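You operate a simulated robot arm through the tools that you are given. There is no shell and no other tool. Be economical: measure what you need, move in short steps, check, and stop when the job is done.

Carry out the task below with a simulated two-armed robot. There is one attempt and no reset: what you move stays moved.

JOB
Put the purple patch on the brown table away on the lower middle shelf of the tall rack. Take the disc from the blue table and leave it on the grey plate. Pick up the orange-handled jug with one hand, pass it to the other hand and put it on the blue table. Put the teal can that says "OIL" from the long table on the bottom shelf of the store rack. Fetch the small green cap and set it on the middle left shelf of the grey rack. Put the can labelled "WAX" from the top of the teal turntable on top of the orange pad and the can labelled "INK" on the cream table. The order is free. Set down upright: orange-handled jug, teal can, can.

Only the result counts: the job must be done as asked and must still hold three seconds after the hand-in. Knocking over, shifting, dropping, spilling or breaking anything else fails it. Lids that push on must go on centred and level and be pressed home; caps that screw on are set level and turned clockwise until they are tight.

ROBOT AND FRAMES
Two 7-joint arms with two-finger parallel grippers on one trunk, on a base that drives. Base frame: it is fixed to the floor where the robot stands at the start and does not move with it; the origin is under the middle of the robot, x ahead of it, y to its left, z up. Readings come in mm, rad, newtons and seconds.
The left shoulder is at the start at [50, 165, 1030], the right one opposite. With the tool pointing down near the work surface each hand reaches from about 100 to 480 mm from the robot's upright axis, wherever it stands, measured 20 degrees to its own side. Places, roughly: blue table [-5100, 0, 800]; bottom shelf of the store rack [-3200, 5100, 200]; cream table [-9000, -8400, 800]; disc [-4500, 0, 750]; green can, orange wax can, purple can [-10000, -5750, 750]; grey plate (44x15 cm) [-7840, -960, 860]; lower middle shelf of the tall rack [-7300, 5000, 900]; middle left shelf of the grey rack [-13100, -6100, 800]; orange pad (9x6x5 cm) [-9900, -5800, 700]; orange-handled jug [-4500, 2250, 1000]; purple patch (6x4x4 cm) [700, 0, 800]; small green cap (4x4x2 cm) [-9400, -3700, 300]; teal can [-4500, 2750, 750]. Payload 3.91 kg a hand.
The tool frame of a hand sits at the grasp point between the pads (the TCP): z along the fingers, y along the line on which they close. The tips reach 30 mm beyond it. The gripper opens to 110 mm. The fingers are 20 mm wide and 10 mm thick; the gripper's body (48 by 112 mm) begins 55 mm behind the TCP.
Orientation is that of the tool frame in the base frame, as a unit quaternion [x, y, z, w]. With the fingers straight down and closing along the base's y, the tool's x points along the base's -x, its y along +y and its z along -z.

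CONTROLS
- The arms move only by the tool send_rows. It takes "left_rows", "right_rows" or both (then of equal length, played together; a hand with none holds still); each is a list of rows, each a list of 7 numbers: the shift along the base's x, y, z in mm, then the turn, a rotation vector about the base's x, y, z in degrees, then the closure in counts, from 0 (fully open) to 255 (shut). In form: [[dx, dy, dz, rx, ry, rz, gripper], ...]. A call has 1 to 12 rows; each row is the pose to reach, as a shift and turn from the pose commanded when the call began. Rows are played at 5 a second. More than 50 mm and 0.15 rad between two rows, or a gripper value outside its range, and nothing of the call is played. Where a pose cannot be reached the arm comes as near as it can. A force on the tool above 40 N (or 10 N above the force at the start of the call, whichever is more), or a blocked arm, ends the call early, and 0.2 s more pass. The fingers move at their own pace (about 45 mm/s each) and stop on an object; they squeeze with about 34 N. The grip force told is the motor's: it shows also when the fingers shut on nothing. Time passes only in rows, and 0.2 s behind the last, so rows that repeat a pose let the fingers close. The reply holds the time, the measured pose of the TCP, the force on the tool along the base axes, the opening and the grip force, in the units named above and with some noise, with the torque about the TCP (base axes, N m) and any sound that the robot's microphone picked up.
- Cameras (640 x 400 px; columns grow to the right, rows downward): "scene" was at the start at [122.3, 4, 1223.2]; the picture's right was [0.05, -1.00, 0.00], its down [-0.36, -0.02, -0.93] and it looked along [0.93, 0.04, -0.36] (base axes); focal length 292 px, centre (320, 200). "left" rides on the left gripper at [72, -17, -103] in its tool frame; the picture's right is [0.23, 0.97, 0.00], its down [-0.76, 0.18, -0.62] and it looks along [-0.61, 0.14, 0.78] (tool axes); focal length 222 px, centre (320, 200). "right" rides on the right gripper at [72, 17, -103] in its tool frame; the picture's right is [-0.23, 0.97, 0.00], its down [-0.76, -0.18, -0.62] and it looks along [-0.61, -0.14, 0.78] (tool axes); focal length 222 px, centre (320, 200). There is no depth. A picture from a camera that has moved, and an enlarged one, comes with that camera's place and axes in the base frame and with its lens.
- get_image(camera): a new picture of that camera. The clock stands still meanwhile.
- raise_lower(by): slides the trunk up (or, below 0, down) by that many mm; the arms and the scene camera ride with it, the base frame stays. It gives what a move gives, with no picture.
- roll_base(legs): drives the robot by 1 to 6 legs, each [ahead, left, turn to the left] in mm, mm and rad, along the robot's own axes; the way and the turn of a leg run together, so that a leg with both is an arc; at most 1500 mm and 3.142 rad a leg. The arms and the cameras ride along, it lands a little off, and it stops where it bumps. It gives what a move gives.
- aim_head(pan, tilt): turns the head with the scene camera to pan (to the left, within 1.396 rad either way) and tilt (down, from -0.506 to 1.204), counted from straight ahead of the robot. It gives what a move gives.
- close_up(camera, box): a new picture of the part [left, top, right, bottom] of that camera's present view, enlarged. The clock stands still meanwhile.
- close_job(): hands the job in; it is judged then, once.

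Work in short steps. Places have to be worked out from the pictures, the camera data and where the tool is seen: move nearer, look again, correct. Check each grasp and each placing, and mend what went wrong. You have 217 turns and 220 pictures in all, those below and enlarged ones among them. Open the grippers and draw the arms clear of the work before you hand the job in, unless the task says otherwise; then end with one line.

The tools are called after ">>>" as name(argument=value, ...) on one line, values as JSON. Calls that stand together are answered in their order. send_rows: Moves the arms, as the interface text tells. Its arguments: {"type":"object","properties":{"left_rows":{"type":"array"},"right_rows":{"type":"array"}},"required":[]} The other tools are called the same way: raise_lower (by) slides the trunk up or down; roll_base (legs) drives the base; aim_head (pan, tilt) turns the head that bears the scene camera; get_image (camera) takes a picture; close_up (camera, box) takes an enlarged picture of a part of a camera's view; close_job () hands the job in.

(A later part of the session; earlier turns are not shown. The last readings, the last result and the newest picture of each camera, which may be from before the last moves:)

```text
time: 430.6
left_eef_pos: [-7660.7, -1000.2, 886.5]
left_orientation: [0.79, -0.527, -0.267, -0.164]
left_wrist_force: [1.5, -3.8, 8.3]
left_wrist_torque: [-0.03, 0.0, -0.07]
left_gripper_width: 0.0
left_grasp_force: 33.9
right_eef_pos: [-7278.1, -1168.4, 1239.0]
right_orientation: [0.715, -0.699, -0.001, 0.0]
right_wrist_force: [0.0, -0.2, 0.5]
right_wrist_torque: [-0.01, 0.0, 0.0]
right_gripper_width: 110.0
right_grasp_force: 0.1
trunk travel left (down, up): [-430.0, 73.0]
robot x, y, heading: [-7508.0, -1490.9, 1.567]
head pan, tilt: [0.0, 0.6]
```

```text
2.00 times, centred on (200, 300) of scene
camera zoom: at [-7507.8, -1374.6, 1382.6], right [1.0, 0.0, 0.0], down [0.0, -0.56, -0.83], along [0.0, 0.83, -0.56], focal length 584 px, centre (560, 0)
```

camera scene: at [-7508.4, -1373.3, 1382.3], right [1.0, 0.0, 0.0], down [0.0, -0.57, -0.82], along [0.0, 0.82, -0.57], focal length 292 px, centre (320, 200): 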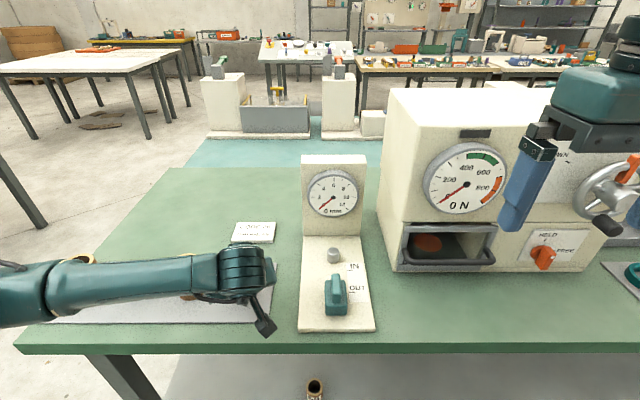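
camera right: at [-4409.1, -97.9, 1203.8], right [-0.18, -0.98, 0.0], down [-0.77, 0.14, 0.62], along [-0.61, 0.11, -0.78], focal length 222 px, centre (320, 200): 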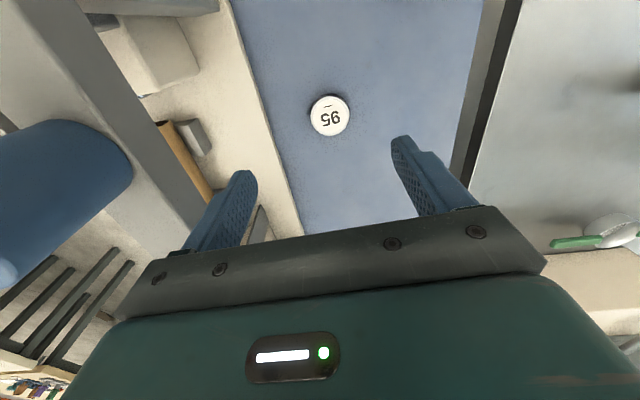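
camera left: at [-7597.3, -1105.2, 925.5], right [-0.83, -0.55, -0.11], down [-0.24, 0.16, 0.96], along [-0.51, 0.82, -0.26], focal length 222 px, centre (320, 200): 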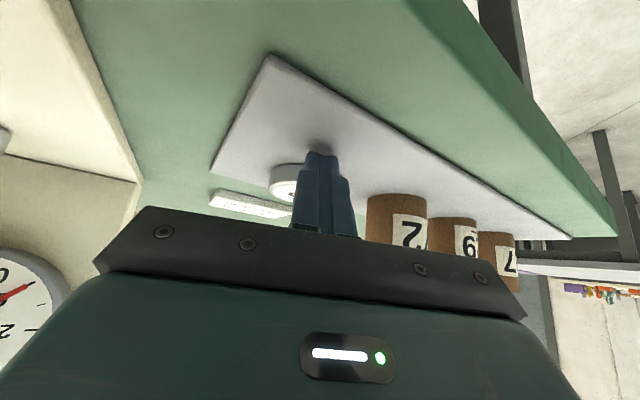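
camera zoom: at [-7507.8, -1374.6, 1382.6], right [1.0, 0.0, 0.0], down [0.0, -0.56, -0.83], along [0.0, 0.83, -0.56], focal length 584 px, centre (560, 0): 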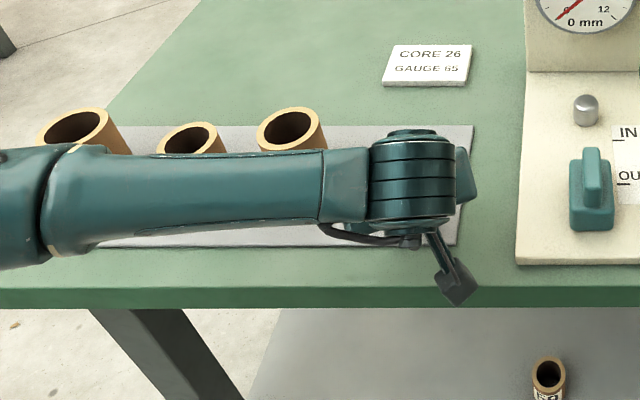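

I lift in shorter steps and check again.

>>> send_rows(left_rows=[[0, 0, 25, 0, 0, 0, 255], [0, 0, 60, 0, 0, 0, 255], [5, -15, 95, 0, 0, 0, 255], [15, -40, 120, 0, 0, 0, 200], [25, -70, 135, 0, 0, 0, 120]])

>>> get_image(camera="left")

```text
time: 431.8
left_eef_pos: [-7638.0, -1073.8, 1020.3]
left_orientation: [0.791, -0.526, -0.267, -0.162]
left_wrist_force: [-0.3, 0.6, 0.3]
left_wrist_torque: [-0.01, -0.02, 0.0]
left_gripper_width: 49.6
left_grasp_force: 0.2
right_eef_pos: [-7277.9, -1167.8, 1238.4]
right_orientation: [0.716, -0.698, 0.0, 0.0]
right_wrist_force: [-0.1, -1.0, -0.6]
right_wrist_torque: [0.02, 0.0, 0.0]
right_gripper_width: 110.1
right_grasp_force: 0.0
trunk travel left (down, up): [-430.0, 73.0]
robot x, y, heading: [-7508.0, -1490.3, 1.569]
head pan, tilt: [0.0, 0.6]
```

```text
87 pictures are left
camera left: at [-7573.3, -1178.5, 1059.6], right [-0.83, -0.55, -0.11], down [-0.24, 0.16, 0.96], along [-0.51, 0.82, -0.26], focal length 222 px, centre (320, 200)
```

left: 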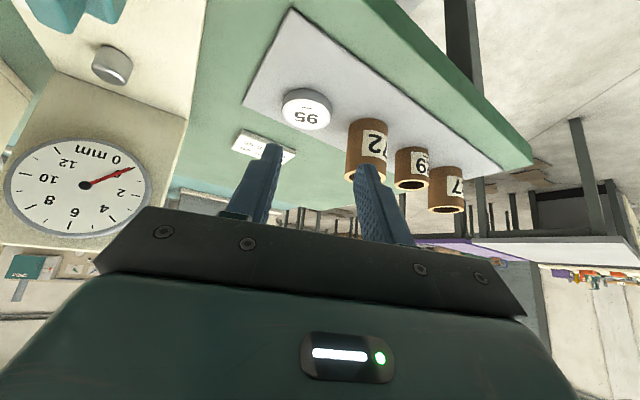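

The disc lies flat toward the back of the plate. I zoom to see whether it is fully on it.

>>> close_up(camera="left", box=[230, 60, 390, 160])

```text
4.00 times, centred on (310, 110) of left
camera zoom: at [-7573.3, -1178.5, 1059.6], right [-0.83, -0.55, -0.11], down [-0.24, 0.16, 0.96], along [-0.51, 0.82, -0.26], focal length 888 px, centre (360, 560)
```

zoom: 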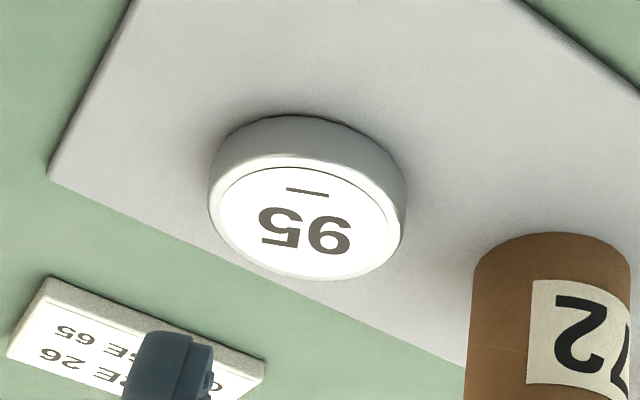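

The disc is entirely on the plate. Next the small green cap near (-9400, -3700). I tidy the left arm, back off, lower the trunk, and survey southward.

>>> send_rows(left_rows=[[10, -40, 20, 0, 0, 0, 60], [20, -80, 40, 0, 0, 0, 0], [20, -100, 70, 0, 0, 0, 0]])

>>> roll_base(legs=[[-350, 0, 0], [0, 0, 2.35]])

>>> aim_head(pan=0.0, tilt=0.35)

>>> get_image(camera="scene")

```text
time: 432.6
left_eef_pos: [-7616.9, -1173.4, 1089.9]
left_orientation: [0.791, -0.525, -0.268, -0.163]
left_wrist_force: [0.0, 0.5, 0.3]
left_wrist_torque: [0.0, 0.01, 0.0]
left_gripper_width: 110.2
left_grasp_force: 0.1
right_eef_pos: [-7277.1, -1168.8, 1239.8]
right_orientation: [0.716, -0.698, 0.001, 0.0]
right_wrist_force: [0.6, -0.3, -0.3]
right_wrist_torque: [-0.01, -0.01, 0.01]
right_gripper_width: 110.0
right_grasp_force: 0.2
trunk travel left (down, up): [-430.0, 73.0]
robot x, y, heading: [-7507.6, -1489.1, 1.567]
head pan, tilt: [0.0, 0.6]
```

```text
time: 440.4
left_eef_pos: [-7661.3, -2132.7, 1090.2]
left_orientation: [0.792, 0.525, -0.254, 0.183]
left_wrist_force: [0.5, 0.5, 0.1]
left_wrist_torque: [0.0, 0.05, 0.03]
left_gripper_width: 110.1
left_grasp_force: 0.2
right_eef_pos: [-7900.9, -1892.9, 1239.5]
right_orientation: [0.921, 0.389, 0.0, 0.0]
right_wrist_force: [0.2, -0.2, -0.6]
right_wrist_torque: [-0.01, 0.02, -0.02]
right_gripper_width: 110.0
right_grasp_force: 0.0
trunk travel left (down, up): [-430.0, 73.0]
robot x, y, heading: [-7510.4, -1828.8, -2.374]
head pan, tilt: [0.0, 0.6]
```

```text
time: 441.1
left_eef_pos: [-7661.1, -2132.4, 1089.7]
left_orientation: [0.792, 0.525, -0.254, 0.183]
left_wrist_force: [-0.1, 0.7, -0.9]
left_wrist_torque: [-0.02, -0.03, 0.0]
left_gripper_width: 109.9
left_grasp_force: 0.2
right_eef_pos: [-7901.4, -1893.6, 1238.7]
right_orientation: [0.921, 0.39, 0.0, -0.002]
right_wrist_force: [-0.4, 0.1, -0.8]
right_wrist_torque: [0.0, -0.01, 0.0]
right_gripper_width: 109.9
right_grasp_force: 0.1
trunk travel left (down, up): [-430.0, 73.0]
robot x, y, heading: [-7510.3, -1831.7, -2.369]
head pan, tilt: [0.0, 0.351]
```

```text
85 pictures are left
camera scene: at [-7596.8, -1918.1, 1405.0], right [-0.7, 0.72, 0.0], down [0.25, 0.24, -0.94], along [-0.67, -0.65, -0.34], focal length 292 px, centre (320, 200)
```

scene: 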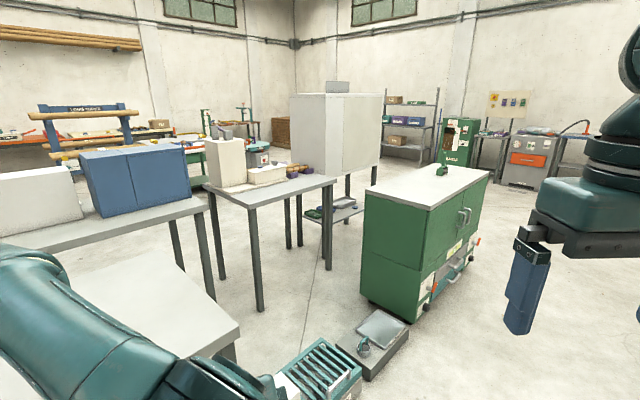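

The cap should project near (318, 217), on a low shelf under the far table. I zoom there.

>>> close_up(camera="scene", box=[260, 150, 400, 240])

```text
4.44 times, centred on (330, 195) of scene
camera zoom: at [-7596.8, -1918.1, 1405.0], right [-0.7, 0.72, 0.0], down [0.25, 0.24, -0.94], along [-0.67, -0.65, -0.34], focal length 1298 px, centre (276, 222)
```

zoom: 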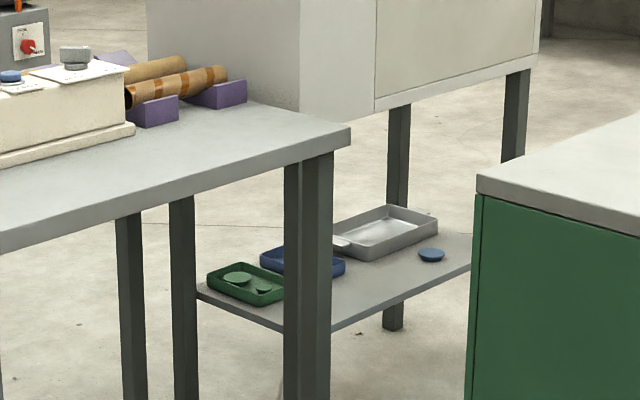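

The green caps are in a green tray near the south edge of a low shelf (≈(-9430, -3790), z≈300), under a cream cabinet. The north side is cramped, so I go round by the west: x≈-10750, then south to y≈-4600.

>>> roll_base(legs=[[0, 0, -0.772], [1450, 0, 0], [1450, 0, 0], [350, 0, 0], [0, 0, 1.571]])

>>> get_image(camera="scene")

>>> aim_head(pan=0.8, tilt=0.35)

>>> get_image(camera="scene")

```text
time: 462.9
left_eef_pos: [-10652.5, -2196.3, 1088.8]
left_orientation: [0.523, 0.793, -0.161, 0.268]
left_wrist_force: [-0.1, 0.0, 0.2]
left_wrist_torque: [-0.01, 0.01, 0.03]
left_gripper_width: 110.1
left_grasp_force: 0.0
right_eef_pos: [-10990.7, -2201.7, 1240.1]
right_orientation: [0.696, 0.718, 0.0, -0.001]
right_wrist_force: [-0.2, -0.3, -0.7]
right_wrist_torque: [-0.02, -0.01, 0.0]
right_gripper_width: 109.9
right_grasp_force: 0.0
trunk travel left (down, up): [-430.0, 73.0]
robot x, y, heading: [-10759.8, -1877.4, -1.563]
head pan, tilt: [0.0, 0.351]
```

```text
83 pictures are left
camera scene: at [-10761.9, -2000.8, 1405.0], right [-1.0, 0.0, 0.0], down [0.0, 0.34, -0.94], along [0.0, -0.94, -0.34], focal length 292 px, centre (320, 200)
```

scene: 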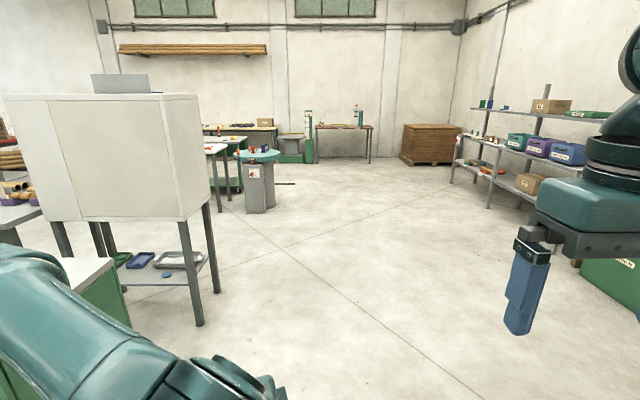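

```text
time: 464.0
left_eef_pos: [-10652.9, -2195.5, 1089.5]
left_orientation: [0.523, 0.793, -0.162, 0.267]
left_wrist_force: [-0.3, -0.1, 0.5]
left_wrist_torque: [-0.01, 0.03, 0.0]
left_gripper_width: 110.4
left_grasp_force: 0.0
right_eef_pos: [-10991.3, -2202.1, 1241.0]
right_orientation: [0.696, 0.718, -0.001, -0.001]
right_wrist_force: [-0.7, 0.2, 0.5]
right_wrist_torque: [0.01, -0.01, 0.01]
right_gripper_width: 110.1
right_grasp_force: 0.0
trunk travel left (down, up): [-430.0, 73.0]
robot x, y, heading: [-10757.4, -1878.6, -1.566]
head pan, tilt: [0.799, 0.351]
```

```text
82 pictures are left
camera scene: at [-10695.4, -1972.4, 1405.0], right [-0.7, -0.72, 0.0], down [-0.25, 0.24, -0.94], along [0.68, -0.65, -0.34], focal length 292 px, centre (320, 200)
```

scene: 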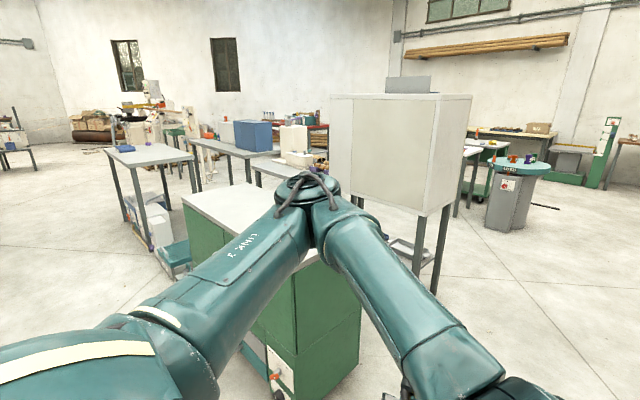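

The way south along x≈-10760 is free, and the turntable pedestal stands at about (-9935, -5690). I drive south and then east along y≈-4600 to the shelf's south side.

>>> roll_base(legs=[[1400, 0, 0], [1330, 0, 0], [0, 0, 1.566], [1270, 0, 0], [0, 0, 1.571]])

>>> aim_head(pan=0.0, tilt=0.75)

>>> get_image(camera="scene")

```text
time: 490.9
left_eef_pos: [-9602.6, -4282.0, 1089.1]
left_orientation: [0.797, -0.517, -0.268, -0.16]
left_wrist_force: [-0.2, 0.3, -0.3]
left_wrist_torque: [-0.03, -0.01, 0.04]
left_gripper_width: 109.8
left_grasp_force: 0.1
right_eef_pos: [-9264.2, -4268.1, 1239.0]
right_orientation: [0.724, -0.689, 0.001, -0.001]
right_wrist_force: [0.4, 0.2, -0.3]
right_wrist_torque: [-0.03, 0.02, 0.01]
right_gripper_width: 110.0
right_grasp_force: 0.1
trunk travel left (down, up): [-430.0, 73.0]
robot x, y, heading: [-9486.2, -4600.4, 1.596]
head pan, tilt: [0.799, 0.351]
```

```text
time: 492.1
left_eef_pos: [-9602.8, -4281.3, 1088.8]
left_orientation: [0.797, -0.517, -0.269, -0.159]
left_wrist_force: [0.0, 0.4, -0.6]
left_wrist_torque: [0.0, -0.03, -0.02]
left_gripper_width: 109.9
left_grasp_force: 0.1
right_eef_pos: [-9264.6, -4268.8, 1240.0]
right_orientation: [0.724, -0.689, 0.001, 0.0]
right_wrist_force: [-0.8, 0.5, -0.6]
right_wrist_torque: [-0.05, -0.01, -0.01]
right_gripper_width: 110.0
right_grasp_force: 0.1
trunk travel left (down, up): [-430.0, 73.0]
robot x, y, heading: [-9485.7, -4600.3, 1.595]
head pan, tilt: [0.0, 0.75]
```

```text
81 pictures are left
camera scene: at [-9489.2, -4485.4, 1369.4], right [1.0, 0.02, 0.0], down [0.02, -0.68, -0.73], along [-0.02, 0.73, -0.68], focal length 292 px, centre (320, 200)
```

scene: 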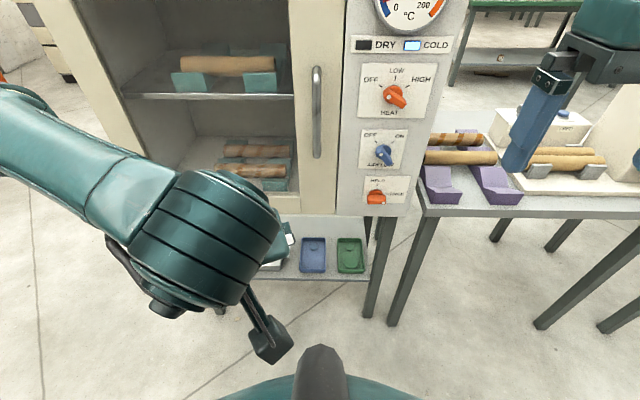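

The green tray is on the low shelf under the oven. I lower the trunk fully and look under.

>>> raise_lower(by=-430)

>>> aim_head(pan=0.0, tilt=0.55)

>>> get_image(camera="scene")

>>> close_up(camera="scene", box=[270, 150, 430, 250])

```text
refused: -430 is not a number from -400 to 400
```

```text
time: 492.8
left_eef_pos: [-9602.1, -4282.2, 1088.1]
left_orientation: [0.798, -0.516, -0.269, -0.159]
left_wrist_force: [0.0, 0.4, 0.5]
left_wrist_torque: [-0.04, 0.02, -0.01]
left_gripper_width: 109.7
left_grasp_force: 0.1
right_eef_pos: [-9263.1, -4268.1, 1239.3]
right_orientation: [0.724, -0.69, 0.0, -0.001]
right_wrist_force: [0.4, 0.8, -0.5]
right_wrist_torque: [-0.02, 0.0, 0.03]
right_gripper_width: 109.9
right_grasp_force: 0.1
trunk travel left (down, up): [-430.0, 73.0]
robot x, y, heading: [-9485.1, -4593.7, 1.592]
head pan, tilt: [0.0, 0.55]
```

```text
80 pictures are left
camera scene: at [-9489.2, -4478.5, 1386.7], right [1.0, 0.02, 0.0], down [0.01, -0.52, -0.85], along [-0.02, 0.85, -0.52], focal length 292 px, centre (320, 200)
```

scene: 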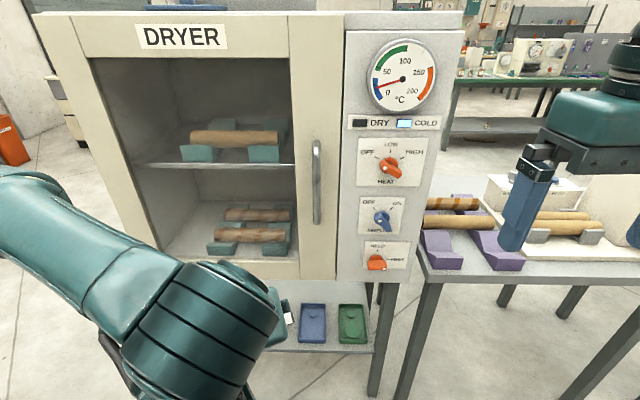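

```text
4.00 times, centred on (350, 200) of scene
camera zoom: at [-9489.2, -4478.5, 1386.7], right [1.0, 0.02, 0.0], down [0.01, -0.52, -0.85], along [-0.02, 0.85, -0.52], focal length 1168 px, centre (200, 200)
```

zoom: 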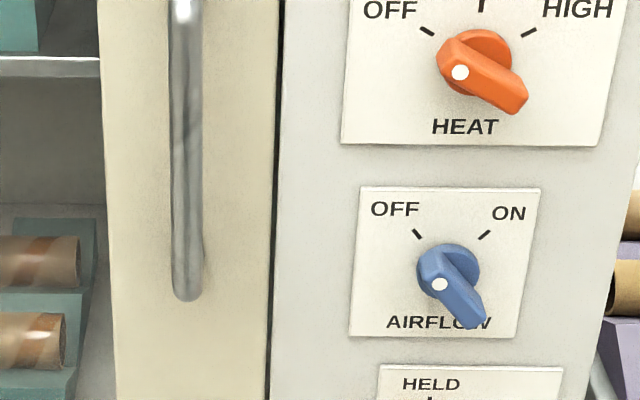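

The limit per call is 400 mm; I lower in two calls and look.

>>> raise_lower(by=-400)

>>> raise_lower(by=-30)

>>> aim_head(pan=-0.1, tilt=0.65)

>>> get_image(camera="scene")

```text
time: 496.6
left_eef_pos: [-9602.8, -4280.9, 689.8]
left_orientation: [0.797, -0.516, -0.27, -0.16]
left_wrist_force: [0.7, 0.2, -0.3]
left_wrist_torque: [0.0, -0.01, -0.03]
left_gripper_width: 109.7
left_grasp_force: 0.1
right_eef_pos: [-9264.0, -4267.9, 839.5]
right_orientation: [0.724, -0.69, 0.0, -0.001]
right_wrist_force: [-0.1, 0.0, -0.2]
right_wrist_torque: [0.03, -0.01, 0.0]
right_gripper_width: 110.0
right_grasp_force: 0.1
trunk travel left (down, up): [-30.0, 473.0]
robot x, y, heading: [-9487.3, -4597.7, 1.59]
head pan, tilt: [0.0, 0.55]
```

```text
time: 497.4
left_eef_pos: [-9602.6, -4281.4, 659.1]
left_orientation: [0.798, -0.515, -0.27, -0.159]
left_wrist_force: [-0.3, 0.6, 1.1]
left_wrist_torque: [0.0, 0.0, 0.01]
left_gripper_width: 109.9
left_grasp_force: 0.0
right_eef_pos: [-9263.4, -4269.4, 810.1]
right_orientation: [0.725, -0.689, 0.001, -0.002]
right_wrist_force: [-0.3, -0.6, 0.4]
right_wrist_torque: [0.0, -0.02, -0.02]
right_gripper_width: 109.7
right_grasp_force: 0.1
trunk travel left (down, up): [0.0, 503.0]
robot x, y, heading: [-9485.8, -4602.1, 1.591]
head pan, tilt: [0.0, 0.55]
```

```text
time: 498.0
left_eef_pos: [-9602.8, -4280.6, 660.2]
left_orientation: [0.797, -0.516, -0.269, -0.159]
left_wrist_force: [0.5, -0.2, 0.1]
left_wrist_torque: [-0.01, -0.04, 0.01]
left_gripper_width: 110.0
left_grasp_force: 0.0
right_eef_pos: [-9263.7, -4268.9, 809.1]
right_orientation: [0.724, -0.69, 0.001, 0.0]
right_wrist_force: [0.2, 0.0, -0.3]
right_wrist_torque: [0.03, 0.01, 0.01]
right_gripper_width: 110.2
right_grasp_force: 0.1
trunk travel left (down, up): [0.0, 503.0]
robot x, y, heading: [-9484.4, -4600.3, 1.591]
head pan, tilt: [-0.099, 0.649]
```

```text
78 pictures are left
camera scene: at [-9480.6, -4481.7, 948.0], right [1.0, -0.08, 0.0], down [-0.05, -0.6, -0.8], along [0.06, 0.79, -0.6], focal length 292 px, centre (320, 200)
```

scene: 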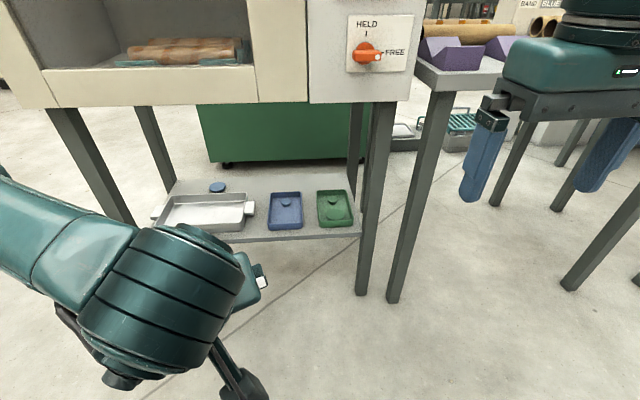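

>>> close_up(camera="scene", box=[260, 175, 370, 244])

```text
5.80 times, centred on (315, 210) of scene
camera zoom: at [-9480.6, -4481.7, 948.0], right [1.0, -0.08, 0.0], down [-0.05, -0.6, -0.8], along [0.06, 0.79, -0.6], focal length 1693 px, centre (349, 145)
```

zoom: 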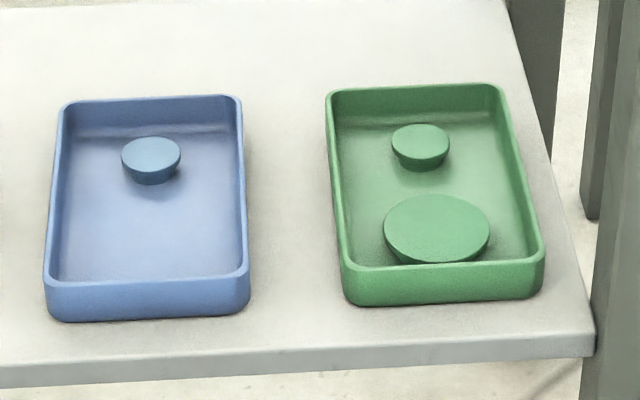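

The small cap is at the back of the green tray, ≈(-9375, -3676), shelf z≈315, front edge y≈-3839. I'll use the right hand: tilt 45° forward and lower it in front of the shelf.

>>> send_rows(right_rows=[[-10, 10, -20, 7.5, 0, 0, 60], [-25, 25, -55, 15, 0, 0, 60], [-40, 45, -90, 22.5, 0, 0, 60], [-55, 70, -125, 30, 0, 0, 60], [-70, 95, -160, 37.5, 0, 0, 60], [-85, 120, -195, 45, 0, 0, 60], [-100, 140, -235, 45, 0, 0, 60], [-111, 150, -280, 45, 0, 0, 60], [-111, 155, -325, 45, 0, 0, 60]])

>>> get_image(camera="right")

>>> get_image(camera="scene")

```text
time: 500.0
left_eef_pos: [-9602.8, -4281.6, 659.7]
left_orientation: [0.798, -0.515, -0.269, -0.159]
left_wrist_force: [0.2, 0.0, 0.0]
left_wrist_torque: [-0.03, 0.01, -0.03]
left_gripper_width: 110.2
left_grasp_force: 0.0
right_eef_pos: [-9324.6, -4124.4, 534.0]
right_orientation: [0.669, -0.638, -0.263, -0.277]
right_wrist_force: [-0.1, -0.3, -0.3]
right_wrist_torque: [0.0, -0.01, 0.02]
right_gripper_width: 84.1
right_grasp_force: 0.1
right hand out of reach, approached as far as the arm can: row 7, 8, 9
trunk travel left (down, up): [0.0, 503.0]
robot x, y, heading: [-9490.8, -4594.0, 1.594]
head pan, tilt: [-0.099, 0.649]
```

```text
76 pictures are left
camera right: at [-9339.8, -4247.4, 557.5], right [-0.98, 0.13, 0.13], down [0.14, 0.1, 0.98], along [0.11, 0.99, -0.12], focal length 222 px, centre (320, 200)
```

right: 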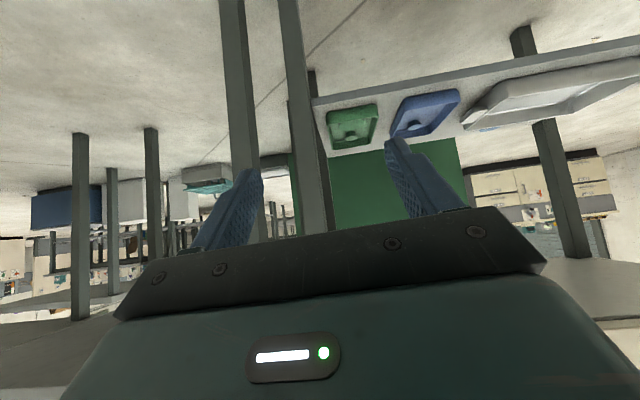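

```text
75 pictures are left
camera scene: at [-9480.6, -4481.8, 948.0], right [1.0, -0.08, 0.0], down [-0.05, -0.6, -0.8], along [0.06, 0.79, -0.6], focal length 292 px, centre (320, 200)
```

scene: 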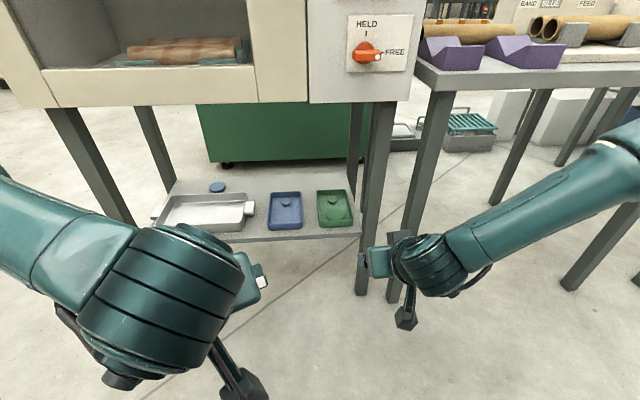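

The right forearm would foul the table legs, so the left hand (elbow over free floor) is better. I retract the right arm, and turn the left to point straight ahead while lowering it.

>>> send_rows(right_rows=[[0, -5, 30, -5, 0, 0, 0], [0, -15, 60, -10, 0, 0, 0], [0, -30, 95, -15, 0, 0, 0], [0, -50, 130, -20, 0, 0, 0], [5, -75, 165, -25, 0, 0, 0], [10, -100, 200, -30, 0, 0, 0], [15, -130, 230, -35, 0, 0, 0], [15, -165, 250, -40, 0, 0, 0], [15, -200, 260, -45, 0, 0, 0], [15, -230, 260, -45, 0, 0, 0]], left_rows=[[8, 20, -10, 0, 0, -3, 100], [16, 40, -25, 0, 0, -6, 100], [24, 62, -45, 0, 0, -9, 100], [32, 84, -68, 0, 0, -12, 100], [40, 106, -93, 0, 0, -15, 100], [48, 128, -120, 0, 0, -18, 100], [56, 150, -147, 0, 0, -21, 100], [64, 172, -174, 0, 0, -24, 100], [72, 194, -202, 0, 0, -27, 100], [78, 210, -230, 0, 0, -27, 100]])

>>> send_rows(left_rows=[[0, 0, 0, 4, 0, 0, 100], [0, 0, 0, 8, 0, 0, 100]])

>>> get_image(camera="left")

>>> get_image(camera="scene")

```text
time: 502.2
left_eef_pos: [-9526.1, -4071.5, 428.2]
left_orientation: [-0.654, 0.689, 0.224, 0.218]
left_wrist_force: [-0.5, 0.4, 0.0]
left_wrist_torque: [-0.01, -0.02, -0.01]
left_gripper_width: 66.9
left_grasp_force: 0.1
right_eef_pos: [-9310.2, -4351.9, 799.1]
right_orientation: [0.724, -0.69, 0.002, 0.0]
right_wrist_force: [0.4, 0.2, -0.6]
right_wrist_torque: [-0.01, 0.03, 0.03]
right_gripper_width: 109.6
right_grasp_force: 0.2
trunk travel left (down, up): [0.0, 503.0]
robot x, y, heading: [-9482.9, -4595.3, 1.592]
head pan, tilt: [-0.099, 0.649]
```

```text
time: 502.8
left_eef_pos: [-9526.2, -4072.5, 429.0]
left_orientation: [-0.639, 0.67, 0.272, 0.263]
left_wrist_force: [-0.1, 1.1, 0.1]
left_wrist_torque: [-0.02, -0.03, 0.0]
left_gripper_width: 66.8
left_grasp_force: 0.2
right_eef_pos: [-9310.0, -4351.8, 797.8]
right_orientation: [0.724, -0.69, 0.001, -0.001]
right_wrist_force: [0.6, 0.6, -0.3]
right_wrist_torque: [-0.01, 0.0, 0.02]
right_gripper_width: 110.3
right_grasp_force: 0.0
trunk travel left (down, up): [0.0, 503.0]
robot x, y, heading: [-9486.8, -4595.7, 1.588]
head pan, tilt: [-0.099, 0.649]
```

```text
74 pictures are left
camera left: at [-9512.4, -4198.7, 451.5], right [-0.98, -0.13, -0.13], down [-0.14, 0.11, 0.98], along [-0.11, 0.99, -0.13], focal length 222 px, centre (320, 200)
```

left: 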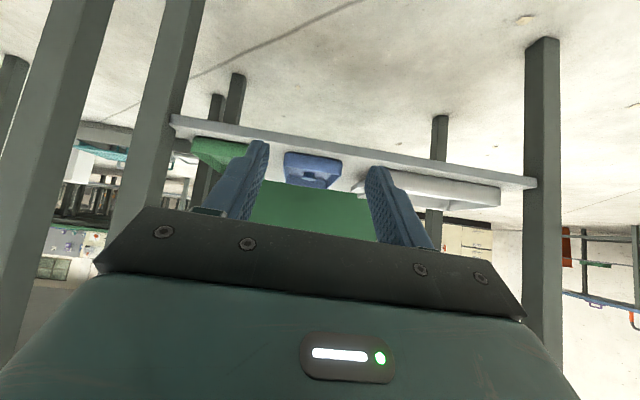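

```text
73 pictures are left
camera scene: at [-9480.5, -4481.8, 948.0], right [1.0, -0.08, 0.0], down [-0.05, -0.6, -0.8], along [0.06, 0.79, -0.6], focal length 292 px, centre (320, 200)
```

scene: 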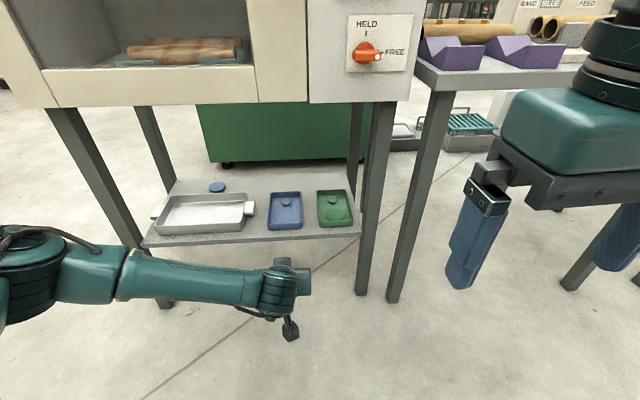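

Left hand is in line. I yaw it −20° so the wrist keeps clear of the dryer's front leg, narrow the opening, and roll the base in to the pre-grasp.

>>> send_rows(left_rows=[[0, 0, 0, 0, 0, -7, 120], [0, 0, 0, 0, 0, -14, 120], [0, 0, 0, 0, 0, -20, 120]])

>>> roll_base(legs=[[300, -122, 0]])

>>> get_image(camera="left")

>>> get_image(camera="scene")

```text
time: 503.6
left_eef_pos: [-9524.7, -4071.7, 429.2]
left_orientation: [-0.511, 0.772, 0.223, 0.306]
left_wrist_force: [-0.1, 0.7, -0.1]
left_wrist_torque: [-0.03, -0.01, 0.01]
left_gripper_width: 58.0
left_grasp_force: 0.1
right_eef_pos: [-9310.4, -4350.0, 797.0]
right_orientation: [0.725, -0.689, 0.001, -0.001]
right_wrist_force: [-0.8, -0.3, -0.3]
right_wrist_torque: [0.03, 0.0, 0.01]
right_gripper_width: 109.8
right_grasp_force: 0.1
trunk travel left (down, up): [0.0, 503.0]
robot x, y, heading: [-9487.3, -4597.3, 1.589]
head pan, tilt: [-0.099, 0.649]
```

```text
time: 505.8
left_eef_pos: [-9412.9, -3774.7, 429.3]
left_orientation: [-0.513, 0.77, 0.223, 0.305]
left_wrist_force: [0.6, 0.7, 1.1]
left_wrist_torque: [-0.03, -0.01, 0.04]
left_gripper_width: 58.4
left_grasp_force: 0.0
right_eef_pos: [-9198.7, -4054.5, 798.5]
right_orientation: [0.725, -0.688, 0.0, -0.001]
right_wrist_force: [0.6, -0.6, -1.6]
right_wrist_torque: [0.0, 0.02, 0.01]
right_gripper_width: 109.7
right_grasp_force: 0.0
trunk travel left (down, up): [0.0, 503.0]
robot x, y, heading: [-9375.0, -4300.6, 1.597]
head pan, tilt: [-0.099, 0.649]
```

```text
72 pictures are left
camera left: at [-9443.3, -3898.9, 452.1], right [-0.97, 0.21, -0.13], down [-0.1, 0.16, 0.98], along [0.23, 0.96, -0.13], focal length 222 px, centre (320, 200)
```

left: 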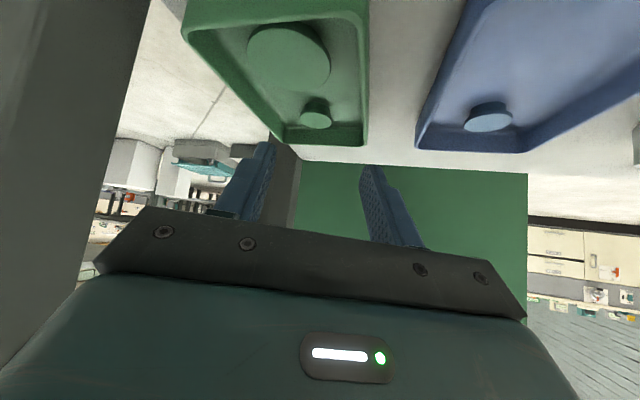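

```text
71 pictures are left
camera scene: at [-9367.3, -4185.3, 948.0], right [1.0, -0.07, 0.0], down [-0.04, -0.6, -0.8], along [0.06, 0.79, -0.6], focal length 292 px, centre (320, 200)
```

scene: 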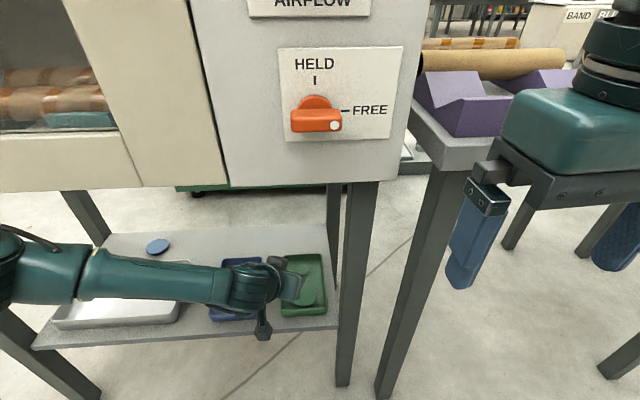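

The cap measures ≈(-9376, -3684), top ≈338. I advance along the tool axis in small steps to straddle it.

>>> send_rows(left_rows=[[8, 20, -21, 0, 0, 0, 120], [16, 39, -42, 0, 0, 0, 120], [23, 56, -60, 0, 0, 0, 120], [27, 66, -71, 0, 0, 0, 120], [30, 72, -78, 0, 0, 0, 120]])

>>> get_image(camera="left")

```text
time: 507.0
left_eef_pos: [-9382.7, -3701.5, 356.8]
left_orientation: [-0.513, 0.769, 0.226, 0.307]
left_wrist_force: [-1.2, -3.1, 16.4]
left_wrist_torque: [0.13, 0.75, 0.16]
left_gripper_width: 58.1
left_grasp_force: 0.1
right_eef_pos: [-9197.6, -4055.2, 799.1]
right_orientation: [0.725, -0.689, 0.0, -0.001]
right_wrist_force: [0.2, -0.2, -0.2]
right_wrist_torque: [0.0, -0.01, 0.0]
right_gripper_width: 110.0
right_grasp_force: 0.1
trunk travel left (down, up): [0.0, 503.0]
robot x, y, heading: [-9371.0, -4299.4, 1.598]
head pan, tilt: [-0.099, 0.649]
```

```text
70 pictures are left
camera left: at [-9412.8, -3825.0, 378.0], right [-0.97, 0.22, -0.13], down [-0.1, 0.15, 0.98], along [0.23, 0.96, -0.12], focal length 222 px, centre (320, 200)
```

left: 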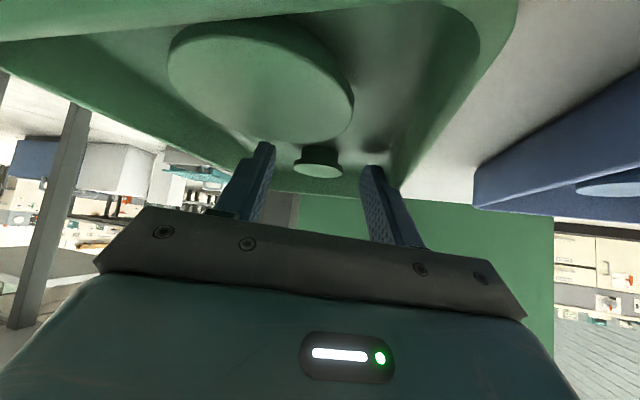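

Contact (16 N) with a moment pointing to the west finger: it rests on the tray's wall. I raise 8 mm, narrow the opening to ~47 mm, shift 2 mm east, and descend again.

>>> send_rows(left_rows=[[0, 0, 8, 0, 0, 0, 120], [2, 0, 8, 0, 0, 0, 146], [2, 0, 8, 0, 0, 0, 146], [2, 1, 2, 0, 0, 0, 146], [2, 2, -2, 0, 0, 0, 146], [2, 3, -6, 0, 0, 0, 146]])

>>> get_image(camera="left")

```text
time: 508.5
left_eef_pos: [-9378.0, -3696.0, 355.2]
left_orientation: [-0.513, 0.767, 0.226, 0.312]
left_wrist_force: [0.4, 0.9, 12.3]
left_wrist_torque: [0.05, -0.34, 0.04]
left_gripper_width: 46.7
left_grasp_force: 0.1
right_eef_pos: [-9197.6, -4054.1, 798.8]
right_orientation: [0.726, -0.688, -0.001, 0.0]
right_wrist_force: [0.1, 0.4, -0.6]
right_wrist_torque: [-0.02, 0.01, 0.02]
right_gripper_width: 110.2
right_grasp_force: 0.1
trunk travel left (down, up): [0.0, 503.0]
robot x, y, heading: [-9374.1, -4300.3, 1.6]
head pan, tilt: [-0.099, 0.649]
stopped in row 6 (left hand): the force on the tool passed its limit at 41 N (the readings are from after the stop); the commanded pose is now the measured one
```

```text
69 pictures are left
camera left: at [-9408.1, -3819.7, 375.1], right [-0.97, 0.22, -0.14], down [-0.11, 0.14, 0.98], along [0.23, 0.97, -0.11], focal length 222 px, centre (320, 200)
```

left: 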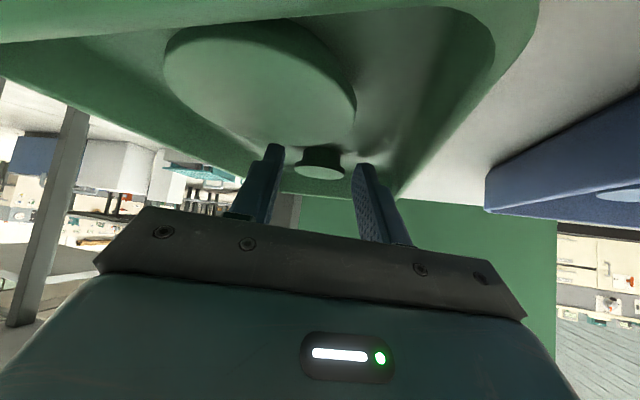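

The tips rest on the tray floor, and the cap sits ~15 mm further in (centre ≈(-9372, -3665)). I raise 3 mm, advance 15 mm and close.

>>> send_rows(left_rows=[[0, 0, 3, 0, 0, 0, 146], [3, 8, 3, 0, 0, 0, 146], [5, 15, 3, 0, 0, 0, 146], [5, 15, 3, 0, 0, 0, 180], [5, 15, 3, 0, 0, 0, 220], [5, 15, 3, 0, 0, 0, 255], [5, 15, 3, 0, 0, 0, 255]])

>>> get_image(camera="left")

```text
time: 510.1
left_eef_pos: [-9373.9, -3682.4, 354.3]
left_orientation: [-0.513, 0.768, 0.225, 0.31]
left_wrist_force: [2.7, -0.9, 8.2]
left_wrist_torque: [0.06, -0.26, -0.04]
left_gripper_width: 31.2
left_grasp_force: 34.2
right_eef_pos: [-9197.0, -4054.9, 798.4]
right_orientation: [0.726, -0.688, 0.0, -0.001]
right_wrist_force: [0.3, 0.1, -0.4]
right_wrist_torque: [0.02, 0.03, 0.0]
right_gripper_width: 110.2
right_grasp_force: 0.0
trunk travel left (down, up): [0.0, 503.0]
robot x, y, heading: [-9372.3, -4304.3, 1.593]
head pan, tilt: [-0.099, 0.649]
```

```text
68 pictures are left
camera left: at [-9403.8, -3806.1, 375.9], right [-0.97, 0.22, -0.13], down [-0.1, 0.15, 0.98], along [0.23, 0.97, -0.12], focal length 222 px, centre (320, 200)
```

left: 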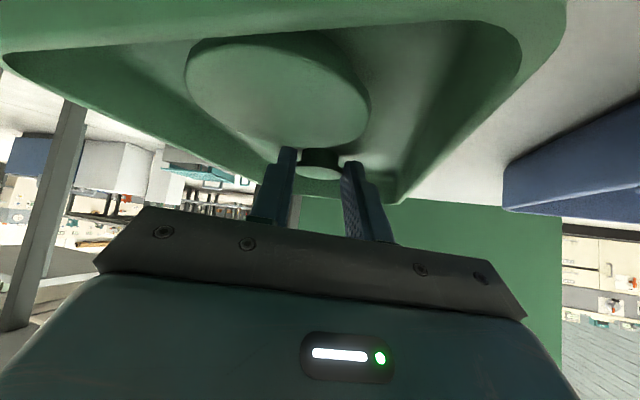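

The cap is gripped (31 mm on its taper). I lift it and draw back a little.

>>> send_rows(left_rows=[[0, 0, 8, 0, 0, 0, 255], [0, 0, 25, 0, 0, 0, 255], [-3, -10, 50, 0, 0, 0, 255], [-8, -25, 75, 0, 0, 0, 255], [-15, -45, 95, 0, 0, 0, 255]])

>>> get_image(camera="left")

```text
time: 511.3
left_eef_pos: [-9388.5, -3728.1, 449.8]
left_orientation: [-0.514, 0.769, 0.224, 0.309]
left_wrist_force: [-0.3, -0.1, -0.3]
left_wrist_torque: [0.01, -0.02, 0.03]
left_gripper_width: 30.7
left_grasp_force: 34.7
right_eef_pos: [-9197.7, -4054.9, 799.5]
right_orientation: [0.726, -0.688, 0.0, -0.001]
right_wrist_force: [-0.3, 0.2, -0.6]
right_wrist_torque: [0.0, 0.03, 0.04]
right_gripper_width: 110.0
right_grasp_force: 0.1
trunk travel left (down, up): [0.0, 503.0]
robot x, y, heading: [-9370.3, -4295.6, 1.596]
head pan, tilt: [-0.099, 0.649]
```

```text
67 pictures are left
camera left: at [-9419.4, -3850.9, 471.5], right [-0.97, 0.22, -0.13], down [-0.1, 0.15, 0.98], along [0.23, 0.97, -0.12], focal length 222 px, centre (320, 200)
```

left: 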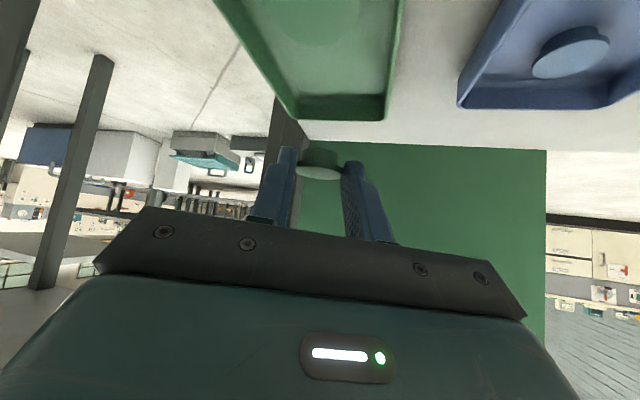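

The cap is held. I back out, raise the trunk, and drive west toward the grey rack.

>>> roll_base(legs=[[-370, 0, 0]])

>>> raise_lower(by=250)

>>> roll_base(legs=[[0, 0, 1.546], [1400, 0, 0], [1000, 0, 0]])

>>> aim_head(pan=0.6, tilt=0.3)

>>> get_image(camera="scene")

```text
time: 513.7
left_eef_pos: [-9377.7, -4101.1, 449.7]
left_orientation: [-0.511, 0.77, 0.224, 0.31]
left_wrist_force: [0.3, -0.1, -0.3]
left_wrist_torque: [-0.01, 0.02, -0.02]
left_gripper_width: 30.7
left_grasp_force: 34.5
right_eef_pos: [-9188.0, -4429.4, 797.2]
right_orientation: [0.724, -0.69, 0.001, -0.001]
right_wrist_force: [-0.1, 0.8, -0.1]
right_wrist_torque: [-0.06, -0.02, 0.0]
right_gripper_width: 110.2
right_grasp_force: 0.0
trunk travel left (down, up): [0.0, 503.0]
robot x, y, heading: [-9362.2, -4678.4, 1.594]
head pan, tilt: [-0.099, 0.649]
```

```text
time: 516.2
left_eef_pos: [-9377.9, -4100.4, 700.5]
left_orientation: [-0.511, 0.77, 0.223, 0.311]
left_wrist_force: [-0.1, -0.5, 0.5]
left_wrist_torque: [0.01, -0.02, 0.02]
left_gripper_width: 30.6
left_grasp_force: 34.2
right_eef_pos: [-9188.4, -4428.7, 1048.7]
right_orientation: [0.724, -0.69, 0.001, 0.0]
right_wrist_force: [-0.6, 0.1, 0.1]
right_wrist_torque: [0.04, 0.01, -0.01]
right_gripper_width: 110.1
right_grasp_force: 0.0
trunk travel left (down, up): [-250.0, 253.0]
robot x, y, heading: [-9363.8, -4674.1, 1.595]
head pan, tilt: [-0.099, 0.649]
```

```text
time: 531.8
left_eef_pos: [-12334.3, -4728.3, 699.8]
left_orientation: [0.905, -0.186, -0.377, -0.062]
left_wrist_force: [0.1, -0.8, -0.1]
left_wrist_torque: [0.01, -0.01, 0.02]
left_gripper_width: 31.0
left_grasp_force: 34.3
right_eef_pos: [-12002.9, -4541.3, 1048.4]
right_orientation: [1.0, 0.02, 0.0, -0.001]
right_wrist_force: [-0.7, -0.5, 0.4]
right_wrist_torque: [-0.02, -0.03, -0.01]
right_gripper_width: 109.9
right_grasp_force: 0.0
trunk travel left (down, up): [-250.0, 253.0]
robot x, y, heading: [-11763.2, -4720.0, -3.133]
head pan, tilt: [-0.099, 0.649]
```

```text
time: 532.9
left_eef_pos: [-12334.7, -4728.4, 699.0]
left_orientation: [0.905, -0.186, -0.378, -0.062]
left_wrist_force: [0.2, -0.5, -0.6]
left_wrist_torque: [0.0, -0.01, -0.02]
left_gripper_width: 30.5
left_grasp_force: 33.6
right_eef_pos: [-12004.2, -4541.0, 1048.8]
right_orientation: [1.0, 0.02, -0.001, 0.0]
right_wrist_force: [0.3, -0.4, -0.2]
right_wrist_torque: [0.0, -0.03, 0.03]
right_gripper_width: 110.0
right_grasp_force: 0.1
trunk travel left (down, up): [-250.0, 253.0]
robot x, y, heading: [-11760.0, -4717.6, -3.125]
head pan, tilt: [0.6, 0.3]
```

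```text
66 pictures are left
camera scene: at [-11865.0, -4773.9, 1229.7], right [-0.57, 0.82, 0.0], down [0.24, 0.17, -0.96], along [-0.78, -0.55, -0.3], focal length 292 px, centre (320, 200)
```

scene: 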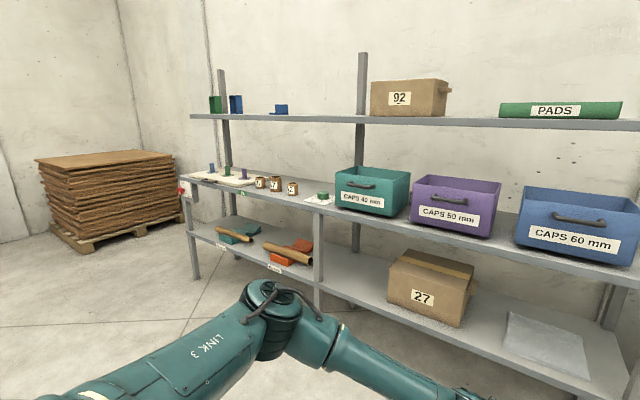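

I see the rack: three levels, two bays. I zoom on the middle left shelf.

>>> close_up(camera="scene", box=[175, 140, 375, 265])

```text
3.20 times, centred on (275, 202) of scene
camera zoom: at [-11865.0, -4773.9, 1229.7], right [-0.57, 0.82, 0.0], down [0.24, 0.17, -0.96], along [-0.78, -0.55, -0.3], focal length 935 px, centre (464, 192)
```

zoom: 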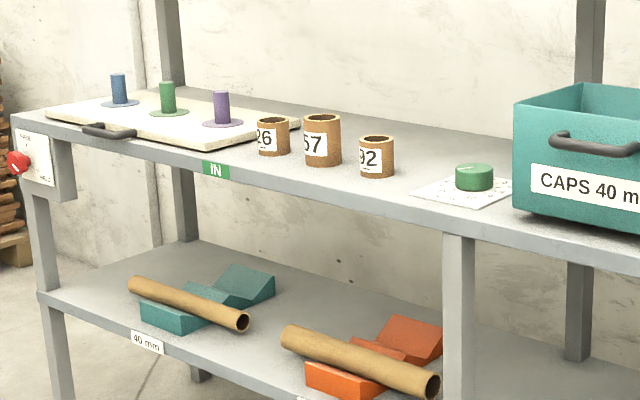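

Behind the cups the shelf is free: I'll set the cap at about (-13040, -5640), between cup 92 and the paper, deeper in. I raise the trunk and drive in front of that spot.

>>> raise_lower(by=245)

>>> roll_base(legs=[[0, 919, -0.01], [470, 0, 0]])

>>> aim_head(pan=0.0, tilt=0.6)

>>> get_image(camera="scene")

>>> get_image(camera="left")

```text
time: 535.4
left_eef_pos: [-12334.1, -4729.7, 944.4]
left_orientation: [0.905, -0.187, -0.377, -0.063]
left_wrist_force: [0.2, -1.4, 0.7]
left_wrist_torque: [0.01, 0.01, 0.01]
left_gripper_width: 30.7
left_grasp_force: 33.8
right_eef_pos: [-12003.7, -4540.7, 1293.8]
right_orientation: [1.0, 0.02, 0.0, 0.0]
right_wrist_force: [0.2, -0.2, -0.7]
right_wrist_torque: [0.05, -0.01, -0.03]
right_gripper_width: 110.2
right_grasp_force: 0.0
trunk travel left (down, up): [-495.0, 8.0]
robot x, y, heading: [-11756.5, -4717.3, -3.127]
head pan, tilt: [0.6, 0.3]
```

```text
time: 546.1
left_eef_pos: [-12801.6, -5620.4, 944.9]
left_orientation: [0.904, -0.193, -0.376, -0.067]
left_wrist_force: [-0.2, 0.6, 0.3]
left_wrist_torque: [0.0, 0.0, -0.01]
left_gripper_width: 30.7
left_grasp_force: 34.2
right_eef_pos: [-12468.2, -5436.7, 1292.0]
right_orientation: [1.0, 0.013, -0.001, 0.0]
right_wrist_force: [0.1, 0.3, 0.7]
right_wrist_torque: [-0.03, -0.02, -0.02]
right_gripper_width: 110.0
right_grasp_force: 0.1
trunk travel left (down, up): [-495.0, 8.0]
robot x, y, heading: [-12224.4, -5620.5, 3.141]
head pan, tilt: [0.6, 0.3]
```

```text
time: 547.1
left_eef_pos: [-12802.2, -5619.4, 944.9]
left_orientation: [0.904, -0.193, -0.376, -0.065]
left_wrist_force: [-0.3, 0.7, -0.4]
left_wrist_torque: [-0.03, -0.01, -0.01]
left_gripper_width: 30.6
left_grasp_force: 33.7
right_eef_pos: [-12468.0, -5436.5, 1294.1]
right_orientation: [1.0, 0.013, 0.0, -0.001]
right_wrist_force: [0.2, -0.1, 0.3]
right_wrist_torque: [0.0, 0.01, 0.02]
right_gripper_width: 110.4
right_grasp_force: 0.0
trunk travel left (down, up): [-495.0, 8.0]
robot x, y, heading: [-12225.6, -5623.0, 3.139]
head pan, tilt: [0.0, 0.6]
```

```text
64 pictures are left
camera scene: at [-12343.9, -5619.5, 1447.3], right [0.0, 1.0, 0.0], down [0.56, 0.0, -0.83], along [-0.83, 0.0, -0.56], focal length 292 px, centre (320, 200)
```

scene: 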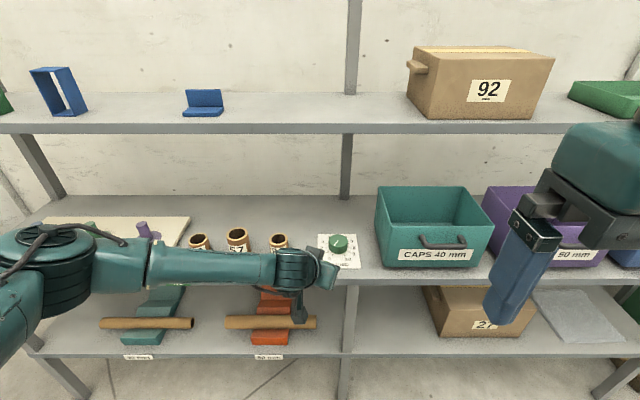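

```text
63 pictures are left
camera left: at [-12679.8, -5655.1, 966.3], right [-0.24, -0.96, -0.13], down [-0.15, -0.1, 0.98], along [-0.96, 0.26, -0.12], focal length 222 px, centre (320, 200)
```

left: 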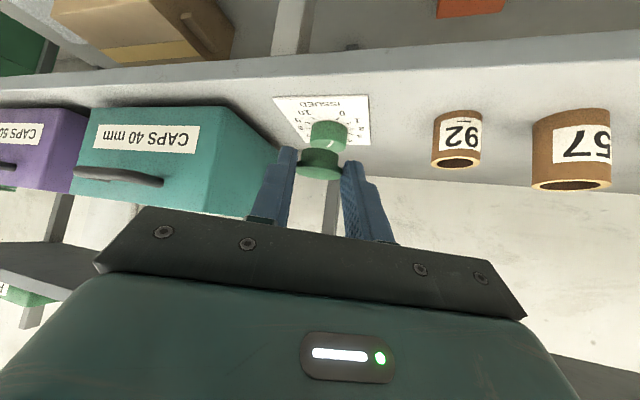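

To keep my wrist camera off cup 92 I'll set the cap deeper, at about (-13139, -5618), behind the paper. I roll ahead at this height and check.

>>> roll_base(legs=[[300, 5, 0]])

>>> get_image(camera="left")

>>> get_image(camera="scene")

```text
time: 549.1
left_eef_pos: [-13099.0, -5624.1, 943.7]
left_orientation: [0.904, -0.194, -0.376, -0.066]
left_wrist_force: [0.3, -0.2, -0.1]
left_wrist_torque: [0.01, -0.01, 0.0]
left_gripper_width: 30.7
left_grasp_force: 34.3
right_eef_pos: [-12766.9, -5442.8, 1294.5]
right_orientation: [1.0, 0.011, -0.001, -0.001]
right_wrist_force: [-0.3, -0.4, -0.5]
right_wrist_torque: [0.02, 0.0, -0.03]
right_gripper_width: 110.1
right_grasp_force: 0.0
trunk travel left (down, up): [-495.0, 8.0]
robot x, y, heading: [-12528.9, -5627.2, 3.14]
head pan, tilt: [0.0, 0.6]
```

```text
62 pictures are left
camera left: at [-12978.0, -5659.4, 966.0], right [-0.24, -0.96, -0.13], down [-0.15, -0.1, 0.98], along [-0.96, 0.26, -0.12], focal length 222 px, centre (320, 200)
```

left: 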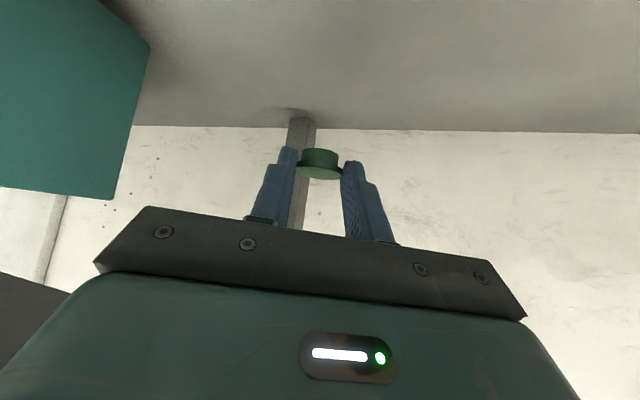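

```text
61 pictures are left
camera scene: at [-12642.3, -5623.9, 1447.2], right [0.0, 1.0, 0.0], down [0.57, 0.0, -0.82], along [-0.82, 0.0, -0.57], focal length 292 px, centre (320, 200)
```

scene: 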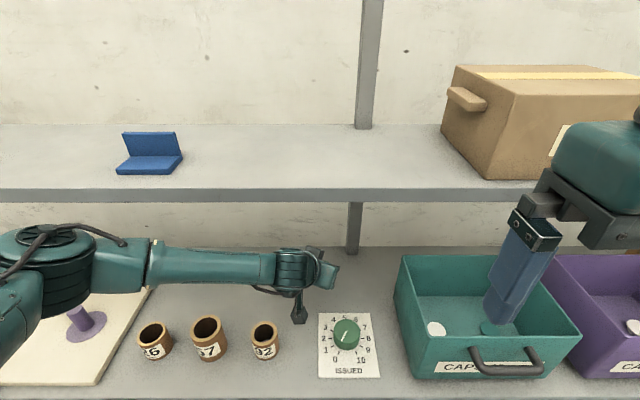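

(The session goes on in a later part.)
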